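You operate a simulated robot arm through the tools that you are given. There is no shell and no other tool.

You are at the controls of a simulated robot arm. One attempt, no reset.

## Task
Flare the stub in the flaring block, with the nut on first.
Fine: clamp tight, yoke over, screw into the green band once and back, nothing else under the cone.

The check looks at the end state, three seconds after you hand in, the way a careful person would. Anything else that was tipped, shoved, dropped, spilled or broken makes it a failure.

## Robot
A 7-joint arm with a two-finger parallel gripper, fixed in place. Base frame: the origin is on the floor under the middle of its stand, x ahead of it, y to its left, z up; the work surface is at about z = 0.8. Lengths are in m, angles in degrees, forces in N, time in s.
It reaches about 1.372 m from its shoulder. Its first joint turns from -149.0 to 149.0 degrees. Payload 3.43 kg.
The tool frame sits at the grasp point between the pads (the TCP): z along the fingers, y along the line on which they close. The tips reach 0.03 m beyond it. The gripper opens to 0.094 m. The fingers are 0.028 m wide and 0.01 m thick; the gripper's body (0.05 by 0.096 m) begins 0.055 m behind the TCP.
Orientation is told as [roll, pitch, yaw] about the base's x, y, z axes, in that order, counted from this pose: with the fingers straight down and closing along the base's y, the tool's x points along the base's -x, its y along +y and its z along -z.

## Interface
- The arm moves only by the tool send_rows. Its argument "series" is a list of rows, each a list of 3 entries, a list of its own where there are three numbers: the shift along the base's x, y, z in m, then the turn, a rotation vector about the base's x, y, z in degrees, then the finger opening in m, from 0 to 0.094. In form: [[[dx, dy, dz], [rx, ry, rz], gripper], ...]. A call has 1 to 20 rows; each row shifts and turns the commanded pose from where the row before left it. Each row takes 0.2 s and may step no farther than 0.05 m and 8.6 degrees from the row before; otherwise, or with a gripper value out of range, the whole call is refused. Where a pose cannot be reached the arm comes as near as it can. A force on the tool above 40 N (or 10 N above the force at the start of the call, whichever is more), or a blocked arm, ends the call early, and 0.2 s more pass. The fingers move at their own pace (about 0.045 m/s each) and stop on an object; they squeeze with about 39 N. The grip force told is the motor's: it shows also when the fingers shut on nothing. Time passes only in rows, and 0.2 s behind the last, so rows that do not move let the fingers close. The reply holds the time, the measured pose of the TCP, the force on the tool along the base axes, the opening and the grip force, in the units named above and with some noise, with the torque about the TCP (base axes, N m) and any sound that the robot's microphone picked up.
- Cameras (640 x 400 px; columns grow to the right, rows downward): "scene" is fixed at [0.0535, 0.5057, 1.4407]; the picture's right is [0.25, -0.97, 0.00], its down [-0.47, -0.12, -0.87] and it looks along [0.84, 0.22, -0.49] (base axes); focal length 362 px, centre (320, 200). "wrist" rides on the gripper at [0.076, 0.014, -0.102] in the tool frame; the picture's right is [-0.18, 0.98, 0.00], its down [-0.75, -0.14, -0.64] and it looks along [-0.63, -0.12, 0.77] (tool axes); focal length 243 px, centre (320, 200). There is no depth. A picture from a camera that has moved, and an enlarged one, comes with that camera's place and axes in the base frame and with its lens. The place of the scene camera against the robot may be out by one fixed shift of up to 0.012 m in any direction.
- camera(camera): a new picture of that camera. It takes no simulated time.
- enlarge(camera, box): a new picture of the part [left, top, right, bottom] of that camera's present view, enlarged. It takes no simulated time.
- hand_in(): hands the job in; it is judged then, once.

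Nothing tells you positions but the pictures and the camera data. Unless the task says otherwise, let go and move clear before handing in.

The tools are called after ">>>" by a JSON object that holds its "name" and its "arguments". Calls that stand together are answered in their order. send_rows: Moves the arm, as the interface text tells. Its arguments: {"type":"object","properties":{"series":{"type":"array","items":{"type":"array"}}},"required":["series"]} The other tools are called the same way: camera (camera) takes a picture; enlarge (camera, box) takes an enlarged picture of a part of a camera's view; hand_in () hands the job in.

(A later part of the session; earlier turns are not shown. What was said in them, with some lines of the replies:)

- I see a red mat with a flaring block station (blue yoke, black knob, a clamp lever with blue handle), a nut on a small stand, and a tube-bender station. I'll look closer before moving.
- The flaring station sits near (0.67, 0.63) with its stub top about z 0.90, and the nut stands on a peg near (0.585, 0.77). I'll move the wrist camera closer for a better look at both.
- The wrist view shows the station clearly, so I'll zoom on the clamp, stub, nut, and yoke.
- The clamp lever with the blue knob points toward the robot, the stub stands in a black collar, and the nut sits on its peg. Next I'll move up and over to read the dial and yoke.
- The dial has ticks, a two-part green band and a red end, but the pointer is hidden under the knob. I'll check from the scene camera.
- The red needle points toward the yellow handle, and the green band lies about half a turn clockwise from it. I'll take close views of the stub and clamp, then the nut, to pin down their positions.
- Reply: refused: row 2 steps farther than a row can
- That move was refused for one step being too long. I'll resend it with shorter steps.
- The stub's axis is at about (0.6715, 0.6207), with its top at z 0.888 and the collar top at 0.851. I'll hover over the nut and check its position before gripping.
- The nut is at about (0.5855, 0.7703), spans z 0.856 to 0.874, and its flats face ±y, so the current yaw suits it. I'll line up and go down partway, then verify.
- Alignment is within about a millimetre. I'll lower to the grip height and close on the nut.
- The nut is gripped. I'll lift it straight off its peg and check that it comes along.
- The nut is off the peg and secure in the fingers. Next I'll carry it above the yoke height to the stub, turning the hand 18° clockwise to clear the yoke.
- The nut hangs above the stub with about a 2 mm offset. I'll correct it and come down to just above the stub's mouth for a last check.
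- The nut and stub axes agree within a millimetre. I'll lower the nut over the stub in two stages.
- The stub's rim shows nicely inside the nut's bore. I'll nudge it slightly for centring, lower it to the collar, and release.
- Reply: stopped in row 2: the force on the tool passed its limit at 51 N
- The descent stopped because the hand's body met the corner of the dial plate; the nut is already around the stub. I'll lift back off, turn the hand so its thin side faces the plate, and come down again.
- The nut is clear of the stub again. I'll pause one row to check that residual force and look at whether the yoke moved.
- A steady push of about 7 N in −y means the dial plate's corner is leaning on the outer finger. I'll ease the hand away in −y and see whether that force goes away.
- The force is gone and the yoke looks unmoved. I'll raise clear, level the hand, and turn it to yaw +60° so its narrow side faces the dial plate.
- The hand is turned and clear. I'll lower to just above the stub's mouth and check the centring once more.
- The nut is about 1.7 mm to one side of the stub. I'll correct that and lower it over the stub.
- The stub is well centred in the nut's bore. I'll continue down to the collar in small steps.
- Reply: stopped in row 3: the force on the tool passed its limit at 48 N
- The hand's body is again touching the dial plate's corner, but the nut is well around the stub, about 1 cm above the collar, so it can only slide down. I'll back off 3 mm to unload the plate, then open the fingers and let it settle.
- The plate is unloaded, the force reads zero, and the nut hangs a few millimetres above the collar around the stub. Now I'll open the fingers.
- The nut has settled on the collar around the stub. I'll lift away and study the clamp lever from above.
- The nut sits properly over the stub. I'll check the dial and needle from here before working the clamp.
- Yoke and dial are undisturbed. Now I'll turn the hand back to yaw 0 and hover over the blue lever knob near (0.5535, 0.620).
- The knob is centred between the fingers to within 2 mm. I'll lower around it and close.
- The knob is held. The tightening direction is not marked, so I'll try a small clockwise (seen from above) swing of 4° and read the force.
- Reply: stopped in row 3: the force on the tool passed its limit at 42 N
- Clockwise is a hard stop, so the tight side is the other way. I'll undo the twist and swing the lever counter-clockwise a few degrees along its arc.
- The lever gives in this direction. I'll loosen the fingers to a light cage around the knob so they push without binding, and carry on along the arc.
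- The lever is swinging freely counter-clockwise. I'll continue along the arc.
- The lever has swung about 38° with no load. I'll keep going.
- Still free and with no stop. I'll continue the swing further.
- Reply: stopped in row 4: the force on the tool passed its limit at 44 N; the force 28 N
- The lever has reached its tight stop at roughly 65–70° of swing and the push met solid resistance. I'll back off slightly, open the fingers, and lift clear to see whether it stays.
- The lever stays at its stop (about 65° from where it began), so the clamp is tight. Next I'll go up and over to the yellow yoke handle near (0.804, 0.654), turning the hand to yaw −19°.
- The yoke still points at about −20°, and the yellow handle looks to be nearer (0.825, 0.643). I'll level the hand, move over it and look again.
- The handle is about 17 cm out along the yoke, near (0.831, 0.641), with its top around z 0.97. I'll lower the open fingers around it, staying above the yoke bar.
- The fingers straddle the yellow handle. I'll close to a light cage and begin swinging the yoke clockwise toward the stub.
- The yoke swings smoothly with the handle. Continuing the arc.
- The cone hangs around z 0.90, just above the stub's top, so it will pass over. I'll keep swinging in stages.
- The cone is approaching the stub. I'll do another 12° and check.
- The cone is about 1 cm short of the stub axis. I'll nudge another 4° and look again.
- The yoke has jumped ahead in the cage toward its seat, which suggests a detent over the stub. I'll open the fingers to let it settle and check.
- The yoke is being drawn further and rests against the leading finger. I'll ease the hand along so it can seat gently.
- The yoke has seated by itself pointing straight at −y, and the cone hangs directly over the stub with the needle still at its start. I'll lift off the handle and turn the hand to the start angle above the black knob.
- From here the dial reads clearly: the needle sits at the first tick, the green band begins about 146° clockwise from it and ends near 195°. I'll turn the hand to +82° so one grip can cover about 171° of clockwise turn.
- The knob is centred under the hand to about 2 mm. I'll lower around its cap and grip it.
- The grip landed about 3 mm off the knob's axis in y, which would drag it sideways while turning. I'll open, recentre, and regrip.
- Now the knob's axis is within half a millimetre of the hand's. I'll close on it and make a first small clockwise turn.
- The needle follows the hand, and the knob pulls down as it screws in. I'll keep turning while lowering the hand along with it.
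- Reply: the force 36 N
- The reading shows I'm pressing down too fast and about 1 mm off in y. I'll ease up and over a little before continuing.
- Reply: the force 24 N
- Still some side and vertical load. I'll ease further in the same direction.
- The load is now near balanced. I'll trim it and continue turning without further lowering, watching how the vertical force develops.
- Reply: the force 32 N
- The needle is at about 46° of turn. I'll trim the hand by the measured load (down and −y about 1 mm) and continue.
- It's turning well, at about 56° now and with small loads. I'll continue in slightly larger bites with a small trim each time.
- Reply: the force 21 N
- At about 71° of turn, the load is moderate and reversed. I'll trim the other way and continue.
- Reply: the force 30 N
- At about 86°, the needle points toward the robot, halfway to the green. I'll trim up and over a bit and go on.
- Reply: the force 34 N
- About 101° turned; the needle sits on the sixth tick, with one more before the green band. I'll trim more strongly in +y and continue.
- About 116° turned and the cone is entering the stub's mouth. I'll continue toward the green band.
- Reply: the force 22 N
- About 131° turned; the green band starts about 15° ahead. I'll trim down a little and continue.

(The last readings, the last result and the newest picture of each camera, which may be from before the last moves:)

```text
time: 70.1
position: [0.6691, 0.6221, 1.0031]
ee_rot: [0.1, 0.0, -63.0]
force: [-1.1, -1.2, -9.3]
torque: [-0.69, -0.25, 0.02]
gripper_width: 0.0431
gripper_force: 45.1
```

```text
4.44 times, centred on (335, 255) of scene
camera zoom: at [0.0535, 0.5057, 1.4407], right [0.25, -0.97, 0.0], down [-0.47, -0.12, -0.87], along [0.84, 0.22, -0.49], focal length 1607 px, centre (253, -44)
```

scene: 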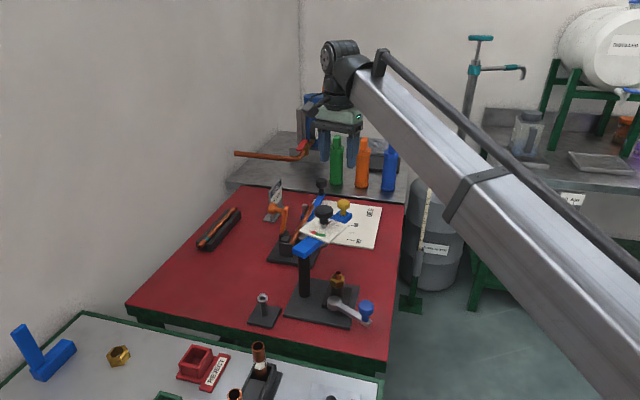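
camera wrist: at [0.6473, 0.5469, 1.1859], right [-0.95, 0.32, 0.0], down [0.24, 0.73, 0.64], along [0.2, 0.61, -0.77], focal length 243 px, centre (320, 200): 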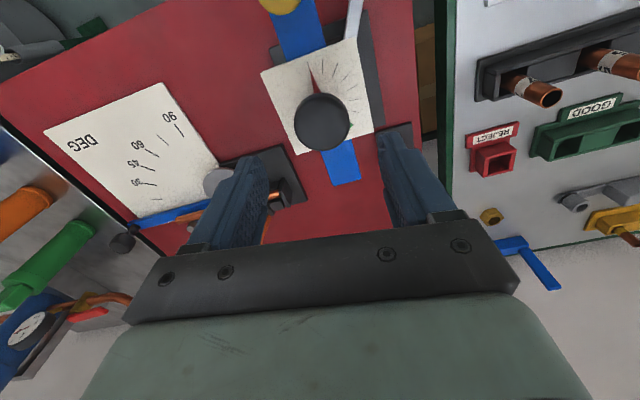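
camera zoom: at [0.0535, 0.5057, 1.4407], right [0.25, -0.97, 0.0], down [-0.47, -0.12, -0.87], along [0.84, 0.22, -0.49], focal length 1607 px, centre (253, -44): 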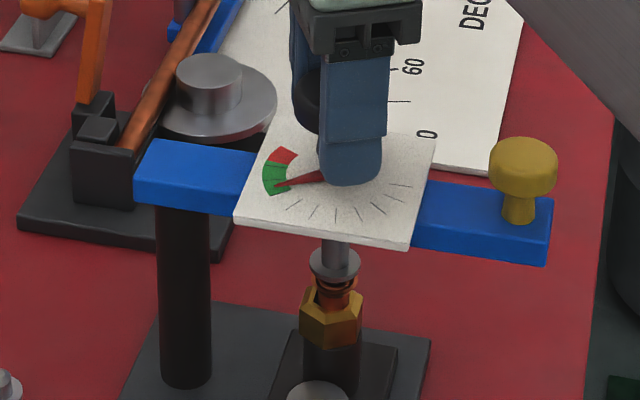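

The needle is just entering the green band and the stub's rim is beginning to flare. I'll go on to around the middle of the green.

>>> {"name": "send_rows", "arguments": {"series": [[[0, 0, -0.0006], [0, 0, -4], 0.035], [[0, 0, -0.0001], [0, 0, -5], 0.035], [[0, 0, -0.0001], [0, 0, -5], 0.035], [[0, 0, 0], [0, 0, 0], 0.035]]}}

>>> {"name": "enlarge", "arguments": {"camera": "wrist", "box": [220, 60, 420, 220]}}

>>> {"name": "enlarge", "arguments": {"camera": "scene", "box": [290, 210, 380, 300]}}

```text
time: 71.1
position: [0.6692, 0.6216, 1.004]
ee_rot: [0.0, 0.0, -76.9]
force: [0.2, -2.3, 6.3]
torque: [-0.74, -0.3, -0.02]
gripper_width: 0.0436
gripper_force: 45.3
```

```text
2.50 times, centred on (320, 140) of wrist
camera zoom: at [0.6659, 0.6998, 1.1056], right [1.0, 0.04, 0.0], down [0.03, -0.77, 0.64], along [0.03, -0.64, -0.77], focal length 606 px, centre (320, 350)
```

zoom: 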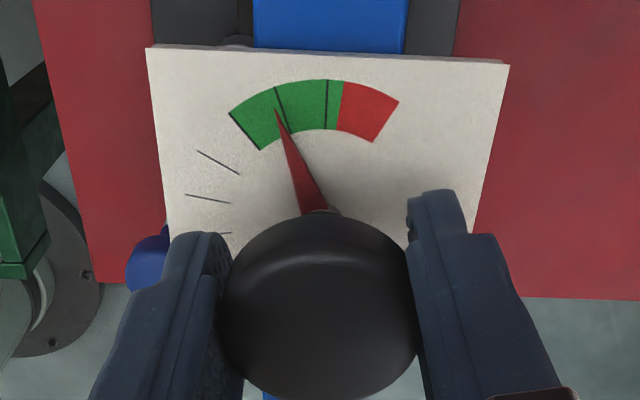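

```text
4.44 times, centred on (335, 255) of scene
camera zoom: at [0.0535, 0.5057, 1.4407], right [0.25, -0.97, 0.0], down [-0.47, -0.12, -0.87], along [0.84, 0.22, -0.49], focal length 1607 px, centre (253, -44)
```

zoom: 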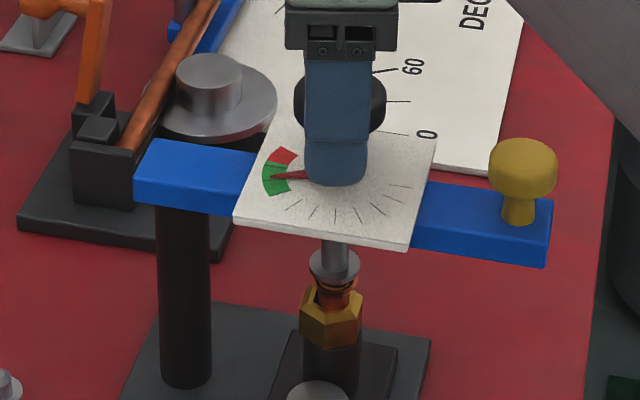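

The needle is well inside the green, just short of the first divider. I'll add a final 8° to sit mid-band.

>>> {"name": "send_rows", "arguments": {"series": [[[0, 0, 0.0002], [0, 0, -4], 0.035], [[0, 0, 0], [0, 0, -4], 0.035], [[0, 0, 0], [0, 0, 0], 0.035], [[0, 0, 0], [0, 0, 0], 0.035]]}}

>>> {"name": "enlarge", "arguments": {"camera": "wrist", "box": [220, 60, 420, 220]}}

>>> {"name": "enlarge", "arguments": {"camera": "scene", "box": [310, 230, 360, 300]}}

```text
time: 72.1
position: [0.6691, 0.6218, 1.0047]
ee_rot: [0.1, 0.1, -84.9]
force: [2.9, -3.6, 10.8]
torque: [-0.5, 0.12, 0.0]
gripper_width: 0.0434
gripper_force: 45.1
```

```text
2.50 times, centred on (320, 140) of wrist
camera zoom: at [0.6769, 0.6996, 1.1057], right [1.0, -0.1, 0.0], down [-0.07, -0.76, 0.64], along [-0.06, -0.64, -0.77], focal length 606 px, centre (320, 350)
```

zoom: 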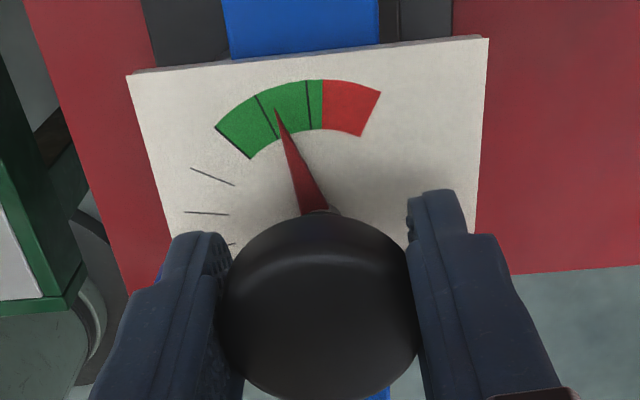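

```text
5.71 times, centred on (335, 265) of scene
camera zoom: at [0.0535, 0.5057, 1.4407], right [0.25, -0.97, 0.0], down [-0.47, -0.12, -0.87], along [0.84, 0.22, -0.49], focal length 2066 px, centre (234, -171)
```

zoom: 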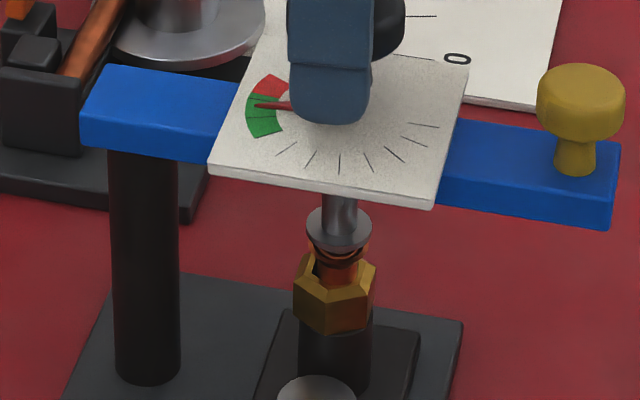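

The needle sits mid-green and the stub shows a clean flare, so the cone has done its job once. Now I'll back the screw off counter-clockwise, again in steps with force trim.

>>> {"name": "send_rows", "arguments": {"series": [[[0, 0, 0.0005], [0, 0, 5], 0.035], [[0, 0, 0], [0, 0, 5], 0.035], [[0, 0, 0], [0, 0, 5], 0.035], [[0, 0, 0], [0, 0, 5], 0.035], [[0, 0, 0], [0, 0, 0], 0.035]]}}

>>> {"name": "enlarge", "arguments": {"camera": "wrist", "box": [220, 60, 420, 220]}}

```text
time: 73.3
position: [0.6701, 0.6229, 1.0041]
ee_rot: [0.2, 0.0, -64.7]
force: [12.0, -7.3, 20.4]
torque: [0.46, -0.19, 0.01]
gripper_width: 0.0434
gripper_force: 45.1
```

```text
2.50 times, centred on (320, 140) of wrist
camera zoom: at [0.6492, 0.6972, 1.1056], right [0.97, 0.25, 0.0], down [0.19, -0.74, 0.64], along [0.16, -0.62, -0.77], focal length 606 px, centre (320, 350)
```

zoom: 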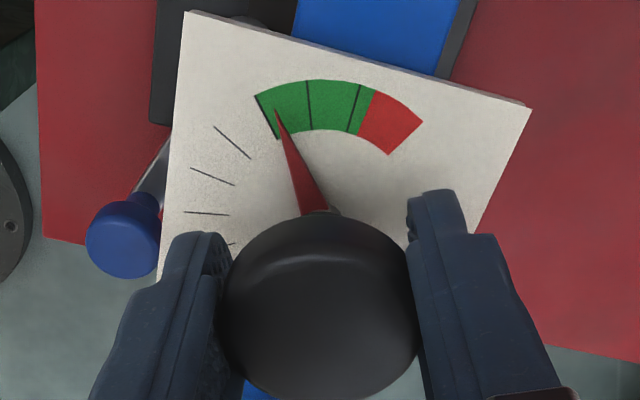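

The needle follows back. I'll trim and continue counter-clockwise.

>>> {"name": "send_rows", "arguments": {"series": [[[0.0006, -0.0004, 0.0012], [0, 0, 5], 0.035], [[0, 0, 0.0002], [0, 0, 5], 0.035], [[0, 0, 0.0002], [0, 0, 5], 0.035], [[0, 0, 0.0002], [0, 0, 5], 0.035], [[0, 0, 0], [0, 0, 0], 0.035]]}}

```text
time: 74.5
position: [0.6685, 0.6226, 1.0042]
ee_rot: [0.0, 0.0, -44.8]
force: [3.1, -10.4, 1.1]
torque: [-0.31, -0.2, -0.04]
gripper_width: 0.043
gripper_force: 45.3
```

Loads are small. Continuing to back the screw off.

>>> {"name": "send_rows", "arguments": {"series": [[[0, -0.0006, 0.0002], [0, 0, 5], 0.035], [[0, -0.0002, 0], [0, 0, 5], 0.035], [[0, -0.0002, 0], [0, 0, 5], 0.035], [[0, -0.0002, 0], [0, 0, 5], 0.035], [[0, 0, 0], [0, 0, 0], 0.035]]}}

>>> {"name": "enlarge", "arguments": {"camera": "wrist", "box": [220, 60, 420, 220]}}

>>> {"name": "enlarge", "arguments": {"camera": "scene", "box": [310, 230, 360, 300]}}

```text
time: 75.7
position: [0.6681, 0.621, 1.0035]
ee_rot: [0.0, 0.1, -24.7]
force: [-3.9, -11.7, -19.4]
torque: [-0.45, -0.57, -0.05]
gripper_width: 0.0433
gripper_force: 44.2
```

```text
2.50 times, centred on (320, 140) of wrist
camera zoom: at [0.6054, 0.6662, 1.1056], right [0.58, 0.82, 0.0], down [0.63, -0.44, 0.64], along [0.52, -0.37, -0.77], focal length 606 px, centre (320, 350)
```

zoom: 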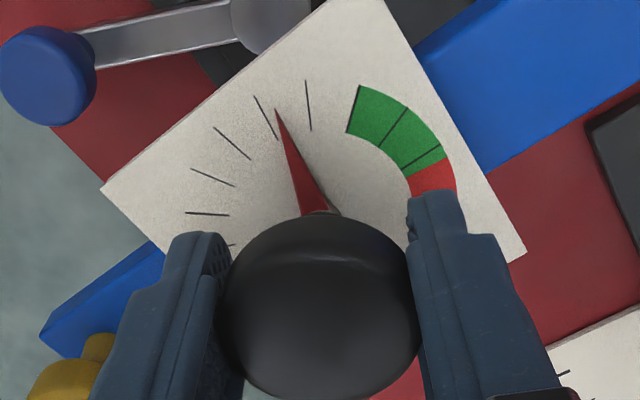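

```text
5.71 times, centred on (335, 265) of scene
camera zoom: at [0.0535, 0.5057, 1.4407], right [0.25, -0.97, 0.0], down [-0.47, -0.12, -0.87], along [0.84, 0.22, -0.49], focal length 2066 px, centre (234, -171)
```

zoom: 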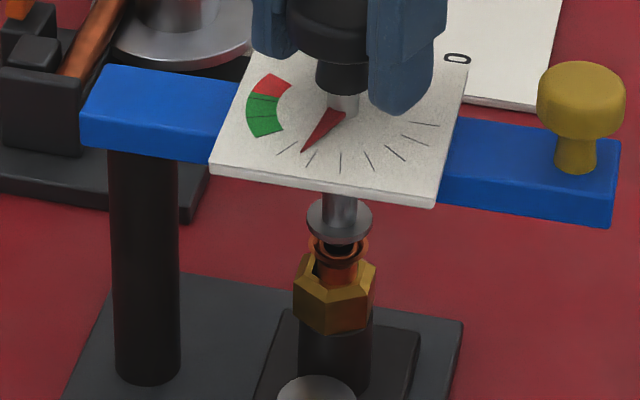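

The flared lip shows clearly, with the nut captured below it. I'll continue backing the cone out.

>>> {"name": "send_rows", "arguments": {"series": [[[0.0002, -0.0007, -0.0011], [0, 0, 5], 0.035], [[0, -0.0003, -0.0001], [0, 0, 5], 0.035], [[0, -0.0003, -0.0001], [0, 0, 5], 0.035], [[0, -0.0003, -0.0001], [0, 0, 5], 0.035], [[0, 0, 0], [0, 0, 0], 0.035]]}}

```text
time: 76.9
position: [0.6692, 0.6205, 1.0041]
ee_rot: [0.3, 0.1, -4.8]
force: [-6.2, 2.4, -4.6]
torque: [-0.11, 0.87, 0.04]
gripper_width: 0.043
gripper_force: 44.8
```

Loads stay low. Continuing.

>>> {"name": "send_rows", "arguments": {"series": [[[-0.0003, -0.0002, -0.0003], [0, 0, 5], 0.035], [[0, -0.0003, -0.0002], [0, 0, 5], 0.035], [[0, -0.0003, -0.0002], [0, 0, 5], 0.035], [[0, -0.0002, -0.0001], [0, 0, 5], 0.035], [[0, 0, 0], [0, 0, 0], 0.035]]}}

>>> {"name": "enlarge", "arguments": {"camera": "wrist", "box": [220, 60, 420, 220]}}

```text
time: 78.1
position: [0.6704, 0.619, 1.0041]
ee_rot: [0.2, -0.1, 15.3]
force: [-3.8, 20.4, 27.3]
torque: [0.08, 0.63, 0.03]
gripper_width: 0.0432
gripper_force: 45.1
```

```text
2.50 times, centred on (320, 140) of wrist
camera zoom: at [0.5917, 0.613, 1.1054], right [-0.08, 1.0, 0.0], down [0.76, 0.06, 0.64], along [0.64, 0.06, -0.77], focal length 606 px, centre (320, 350)
```

zoom: 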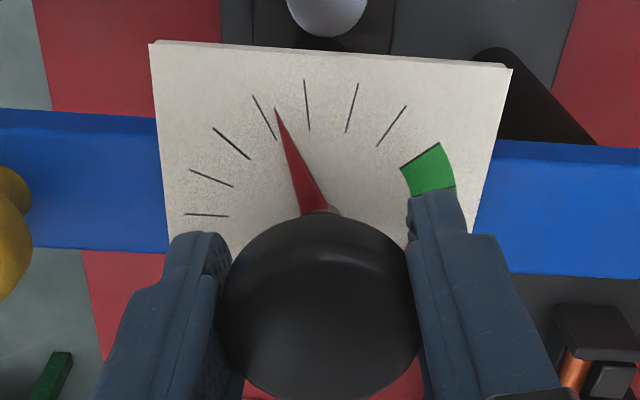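

The vertical load has built up, so I'll trim up and +y before continuing back.

>>> {"name": "send_rows", "arguments": {"series": [[[-0.0002, 0.001, 0.0014], [0, 0, 0], 0.035], [[0, 0, 0.0001], [0, 0, 5], 0.035], [[0, 0, 0.0001], [0, 0, 5], 0.035], [[0, 0, 0.0001], [0, 0, 5], 0.035], [[0, 0, 0], [0, 0, 0], 0.035]]}}

```text
time: 79.3
position: [0.6683, 0.6187, 1.0041]
ee_rot: [0.0, 0.1, 30.2]
force: [-1.8, 4.8, -0.9]
torque: [0.48, -1.23, 0.0]
gripper_width: 0.0432
gripper_force: 45.1
```

Loads are near zero again. Continuing counter-clockwise.

>>> {"name": "send_rows", "arguments": {"series": [[[0, 0.0003, 0], [0, 0, 5], 0.035], [[0, 0.0002, 0.0002], [0, 0, 5], 0.035], [[0, 0, 0.0002], [0, 0, 5], 0.035], [[0, 0, 0], [0, 0, 5], 0.035], [[0, 0, 0], [0, 0, 0], 0.035]]}}

>>> {"name": "enlarge", "arguments": {"camera": "wrist", "box": [220, 60, 420, 220]}}

```text
time: 80.5
position: [0.6686, 0.6179, 1.0034]
ee_rot: [0.0, 0.3, 50.1]
force: [-1.6, -15.4, -20.8]
torque: [0.53, -0.44, 0.03]
gripper_width: 0.0432
gripper_force: 45.1
```

```text
2.50 times, centred on (320, 140) of wrist
camera zoom: at [0.6097, 0.5697, 1.1057], right [-0.64, 0.77, 0.0], down [0.59, 0.49, 0.64], along [0.49, 0.41, -0.77], focal length 606 px, centre (320, 350)
```

zoom: 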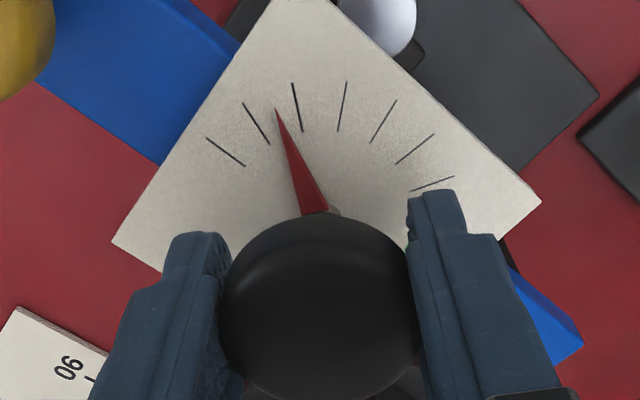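

About 32° remain to the needle's start. I'll trim and continue.

>>> {"name": "send_rows", "arguments": {"series": [[[0, -0.0009, -0.0011], [0, 0, 0], 0.035], [[0, -0.0002, 0], [0, 0, 5], 0.035], [[0, -0.0002, 0], [0, 0, 5], 0.035], [[0, -0.0002, 0], [0, 0, 5], 0.035], [[0, 0, 0], [0, 0, 0], 0.035]]}}

```text
time: 81.7
position: [0.6689, 0.618, 1.0038]
ee_rot: [0.1, 0.1, 65.2]
force: [-2.0, -6.6, -11.3]
torque: [-1.09, 0.63, 0.03]
gripper_width: 0.0427
gripper_force: 45.2
```

>>> {"name": "send_rows", "arguments": {"series": [[[0, -0.0004, -0.0006], [0, 0, 5], 0.035], [[0, -0.0001, 0], [0, 0, 5], 0.035], [[0, -0.0001, 0], [0, 0, 5], 0.035], [[0, 0, 0], [0, 0, 0], 0.035]]}}

>>> {"name": "enlarge", "arguments": {"camera": "wrist", "box": [220, 60, 420, 220]}}

>>> {"name": "enlarge", "arguments": {"camera": "scene", "box": [310, 230, 360, 300]}}

```text
time: 82.7
position: [0.6692, 0.6173, 1.0038]
ee_rot: [0.0, -0.2, 80.2]
force: [2.3, 5.5, 3.6]
torque: [-0.52, 0.21, -0.02]
gripper_width: 0.0433
gripper_force: 45.2
```

```text
2.50 times, centred on (320, 140) of wrist
camera zoom: at [0.6426, 0.5455, 1.1054], right [-0.94, 0.35, 0.0], down [0.27, 0.72, 0.64], along [0.22, 0.6, -0.77], focal length 606 px, centre (320, 350)
```

zoom: 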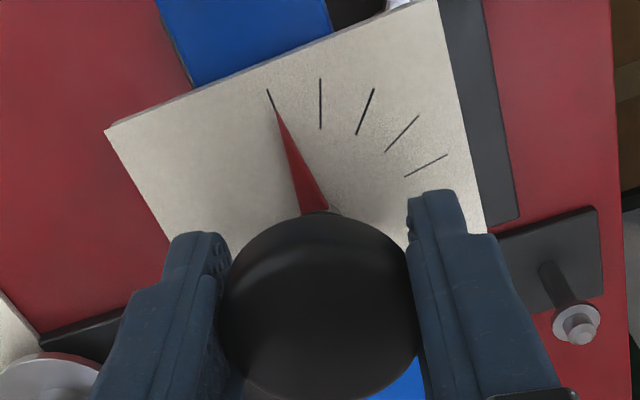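

```text
5.71 times, centred on (335, 265) of scene
camera zoom: at [0.0535, 0.5057, 1.4407], right [0.25, -0.97, 0.0], down [-0.47, -0.12, -0.87], along [0.84, 0.22, -0.49], focal length 2066 px, centre (234, -171)
```

zoom: 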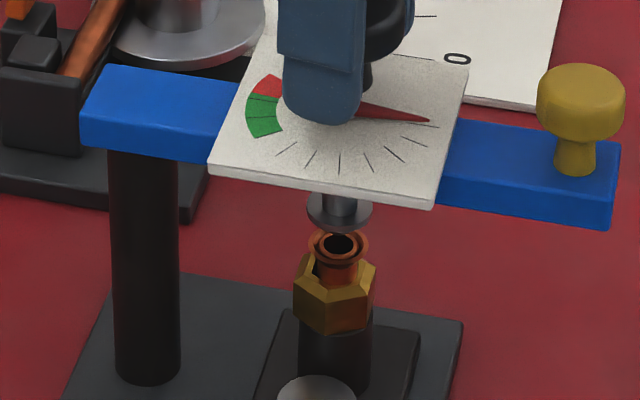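

The needle is back at its first tick, the cone is clear, and the flare looks sound. I'll open the fingers and lift away.

>>> {"name": "send_rows", "arguments": {"series": [[[0, 0, 0], [0, 0, 0], 0.06], [[0, 0, 0], [0, 0, 0], 0.065], [[0, 0, 0], [0, 0, 0], 0.065], [[0, 0, 0.02], [0, 0, 0], 0.065], [[0, 0, 0.04], [0, 0, 0], 0.065], [[0, 0, 0.045], [0, 0, 0], 0.065], [[0, 0, 0.045], [0, 0, 0], 0.065], [[0, 0, 0], [0, 0, 0], 0.065]]}}

>>> {"name": "camera", "arguments": {"camera": "scene"}}

>>> {"name": "enlarge", "arguments": {"camera": "scene", "box": [300, 220, 380, 330]}}

>>> {"name": "camera", "arguments": {"camera": "wrist"}}

```text
time: 84.5
position: [0.6678, 0.6182, 1.152]
ee_rot: [0.1, 0.1, 80.1]
force: [-0.1, -0.6, 0.9]
torque: [0.02, 0.02, 0.01]
gripper_width: 0.0649
gripper_force: 0.1
```

```text
taken
```

scene: 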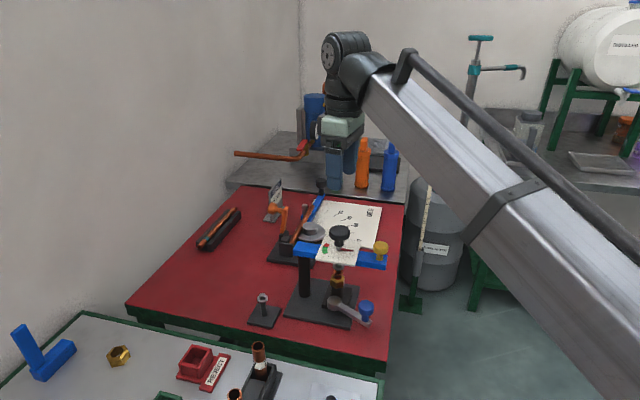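

```text
3.64 times, centred on (340, 275) of scene
camera zoom: at [0.0535, 0.5057, 1.4407], right [0.25, -0.97, 0.0], down [-0.47, -0.12, -0.87], along [0.84, 0.22, -0.49], focal length 1314 px, centre (247, -73)
```

zoom: 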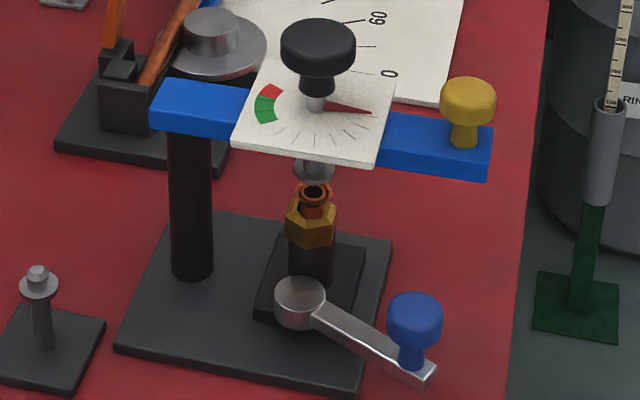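

```text
taken
camera wrist: at [0.642, 0.5462, 1.2535], right [-0.94, 0.35, 0.0], down [0.27, 0.72, 0.64], along [0.22, 0.6, -0.77], focal length 243 px, centre (320, 200)
```

wrist: 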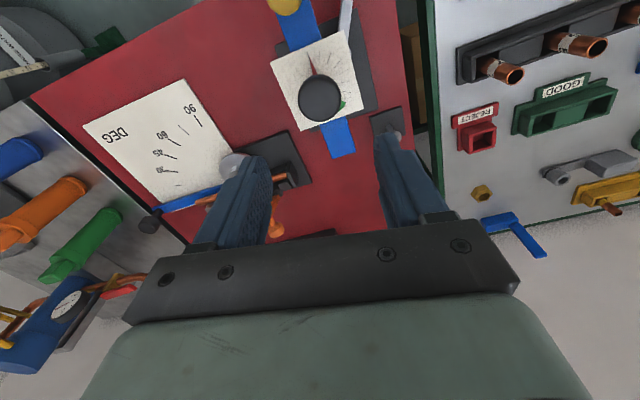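

The flare, captured nut, clamp lever and yoke all look right. I'll compare the needle with its starting view and check that nothing else has shifted.

>>> {"name": "enlarge", "arguments": {"camera": "scene", "box": [310, 240, 370, 300]}}

>>> {"name": "enlarge", "arguments": {"camera": "wrist", "box": [250, 20, 390, 140]}}

>>> {"name": "enlarge", "arguments": {"camera": "scene", "box": [180, 160, 400, 260]}}

```text
6.67 times, centred on (340, 270) of scene
camera zoom: at [0.0535, 0.5057, 1.4407], right [0.25, -0.97, 0.0], down [-0.47, -0.12, -0.87], along [0.84, 0.22, -0.49], focal length 2410 px, centre (187, -267)
```

zoom: 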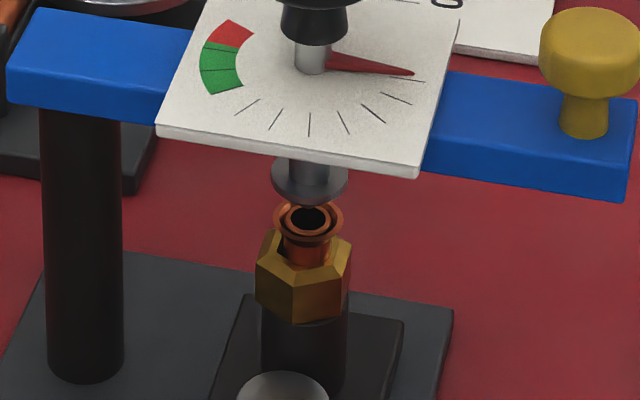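

```text
3.33 times, centred on (320, 80) of wrist
camera zoom: at [0.642, 0.5462, 1.2535], right [-0.94, 0.35, 0.0], down [0.27, 0.72, 0.64], along [0.22, 0.6, -0.77], focal length 809 px, centre (320, 600)
```

zoom: 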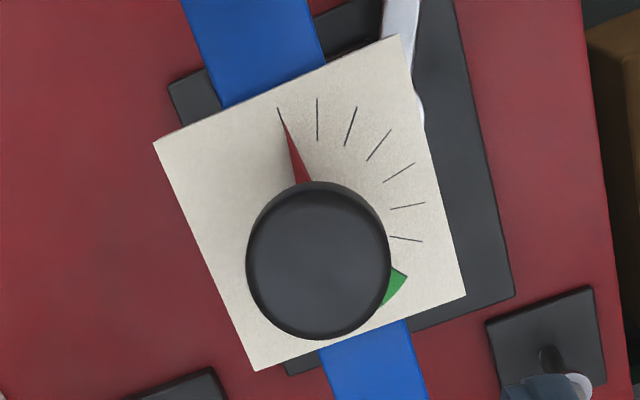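

```text
2.91 times, centred on (290, 210) of scene
camera zoom: at [0.0535, 0.5057, 1.4407], right [0.25, -0.97, 0.0], down [-0.47, -0.12, -0.87], along [0.84, 0.22, -0.49], focal length 1052 px, centre (407, 171)
```

zoom: 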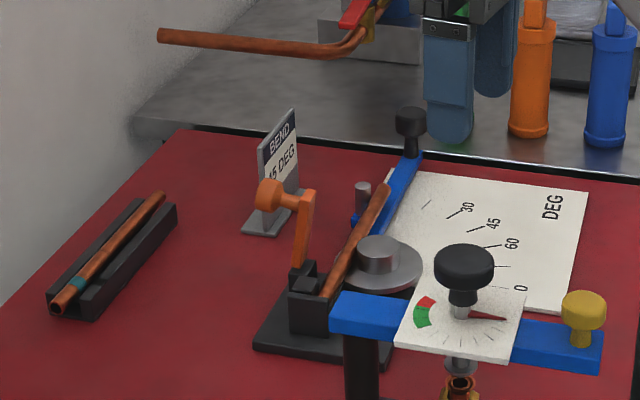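

The needle is back exactly where it began, the flare has formed above the captured nut, the clamp and yoke are in place, and nothing else has moved. I'll back the arm a bit further away before handing in.

>>> {"name": "send_rows", "arguments": {"series": [[[0, 0, 0.04], [0, 0, 0], 0.065], [[-0.01, 0.02, 0.04], [0, 0, 0], 0.065], [[-0.01, 0.02, 0.02], [0, 0, 0], 0.065], [[0, 0, 0], [0, 0, 0], 0.065], [[0, 0, 0], [0, 0, 0], 0.065]]}}

>>> {"name": "camera", "arguments": {"camera": "scene"}}

```text
time: 85.1
position: [0.6621, 0.6397, 1.2233]
ee_rot: [-0.5, -1.0, 80.6]
force: [0.2, 4.8, -8.4]
torque: [-0.1, -0.2, -0.16]
gripper_width: 0.0649
gripper_force: 0.0
out of reach, approached as far as the arm can: row 2, 3
stopped in row 3: the force on the tool passed its limit at 46 N (the readings are from after the stop); the commanded pose is now the measured one
```

```text
taken
```

scene: 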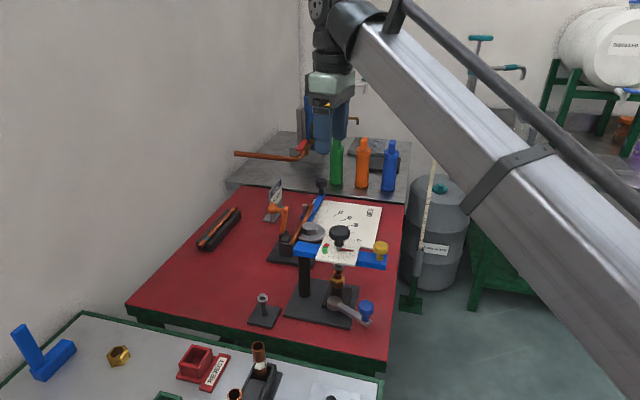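

The arm ran into its reach limit there, well above everything. I'll settle and check that nothing is being touched.

>>> {"name": "send_rows", "arguments": {"series": [[[0, 0, -0.02], [0, 0, 0], 0.065], [[0, 0, 0], [0, 0, 0], 0.065], [[0, 0, 0], [0, 0, 0], 0.065]]}}

>>> {"name": "camera", "arguments": {"camera": "wrist"}}

>>> {"name": "enlarge", "arguments": {"camera": "scene", "box": [240, 180, 400, 340]}}

```text
time: 85.9
position: [0.6626, 0.6383, 1.2031]
ee_rot: [-0.6, -0.9, 80.6]
force: [1.1, 0.8, 0.3]
torque: [-0.01, 0.02, 0.0]
gripper_width: 0.0651
gripper_force: 0.1
```

```text
taken
camera wrist: at [0.6346, 0.565, 1.3041], right [-0.94, 0.34, -0.01], down [0.26, 0.71, 0.65], along [0.23, 0.61, -0.76], focal length 243 px, centre (320, 200)
```

wrist: 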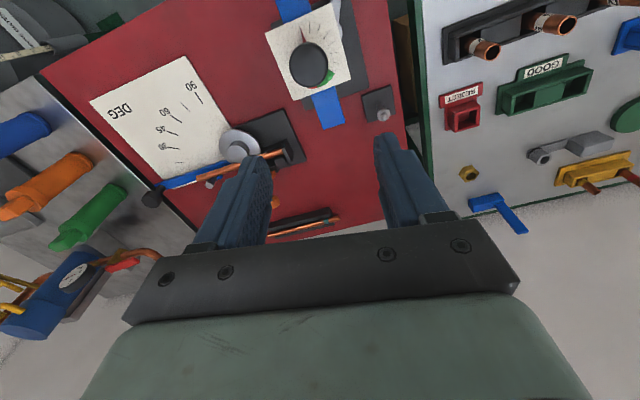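

```text
2.50 times, centred on (320, 260) of scene
camera zoom: at [0.0535, 0.5057, 1.4407], right [0.25, -0.97, 0.0], down [-0.47, -0.12, -0.87], along [0.84, 0.22, -0.49], focal length 904 px, centre (320, 50)
```

zoom: 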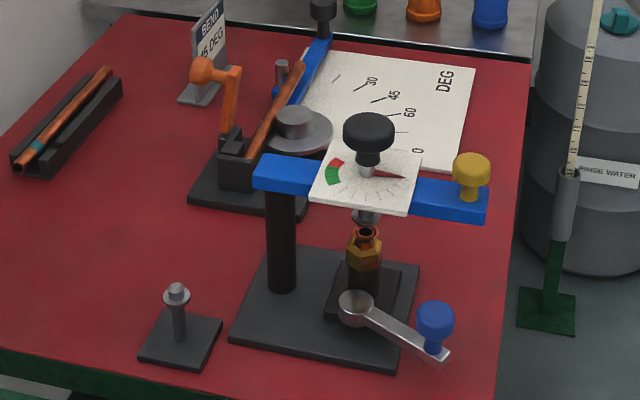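

The arm is free with no load and well above the work. The stub is flared with the nut captured beneath, the clamp is at its stop, the yoke is over, the screw is backed off to its start, and nothing else has moved, so I'm handing in.

>>> {"name": "hand_in", "arguments": {}}

```text
The job is handed in.
```

The stub is flared, with the nut on it below the flare. I handed the job in after checking the final pictures; I haven't seen a verdict.

- **Nut:** it came off the peg next to the block and sits on the collar around the stub.
- **Clamp:** the lever swung about 65° to a hard stop and stayed there under load.
- **Yoke:** it seated itself over the stub, and nothing but the stub was under the cone.
- **Screw:** one turn clockwise took the needle to mid-green without reaching the red. I then turned it back to the first tick, and the cone is clear of the stub.

Some contacts along the way you should know about:

- **Dial plate:** while I was placing the nut, the hand's body pressed on the corner of the plate twice, at about 50 N. The yoke, plate and needle looked unmoved afterwards.
- **Nut release:** because of that, I let the nut go about 1 cm above the collar and it slid down the stub.
- **Clamp lever:** I first pushed it the wrong way, against its open stop, at about 42 N, before finding the tight side.
- **Final retreat:** the arm reached its limit and stopped on a force reading of 46 N, at about z 1.22. I saw nothing it could have touched up there, and the force cleared when I backed down.

The gripper is open and well above the work. In the last pictures nothing else on the bench had moved.
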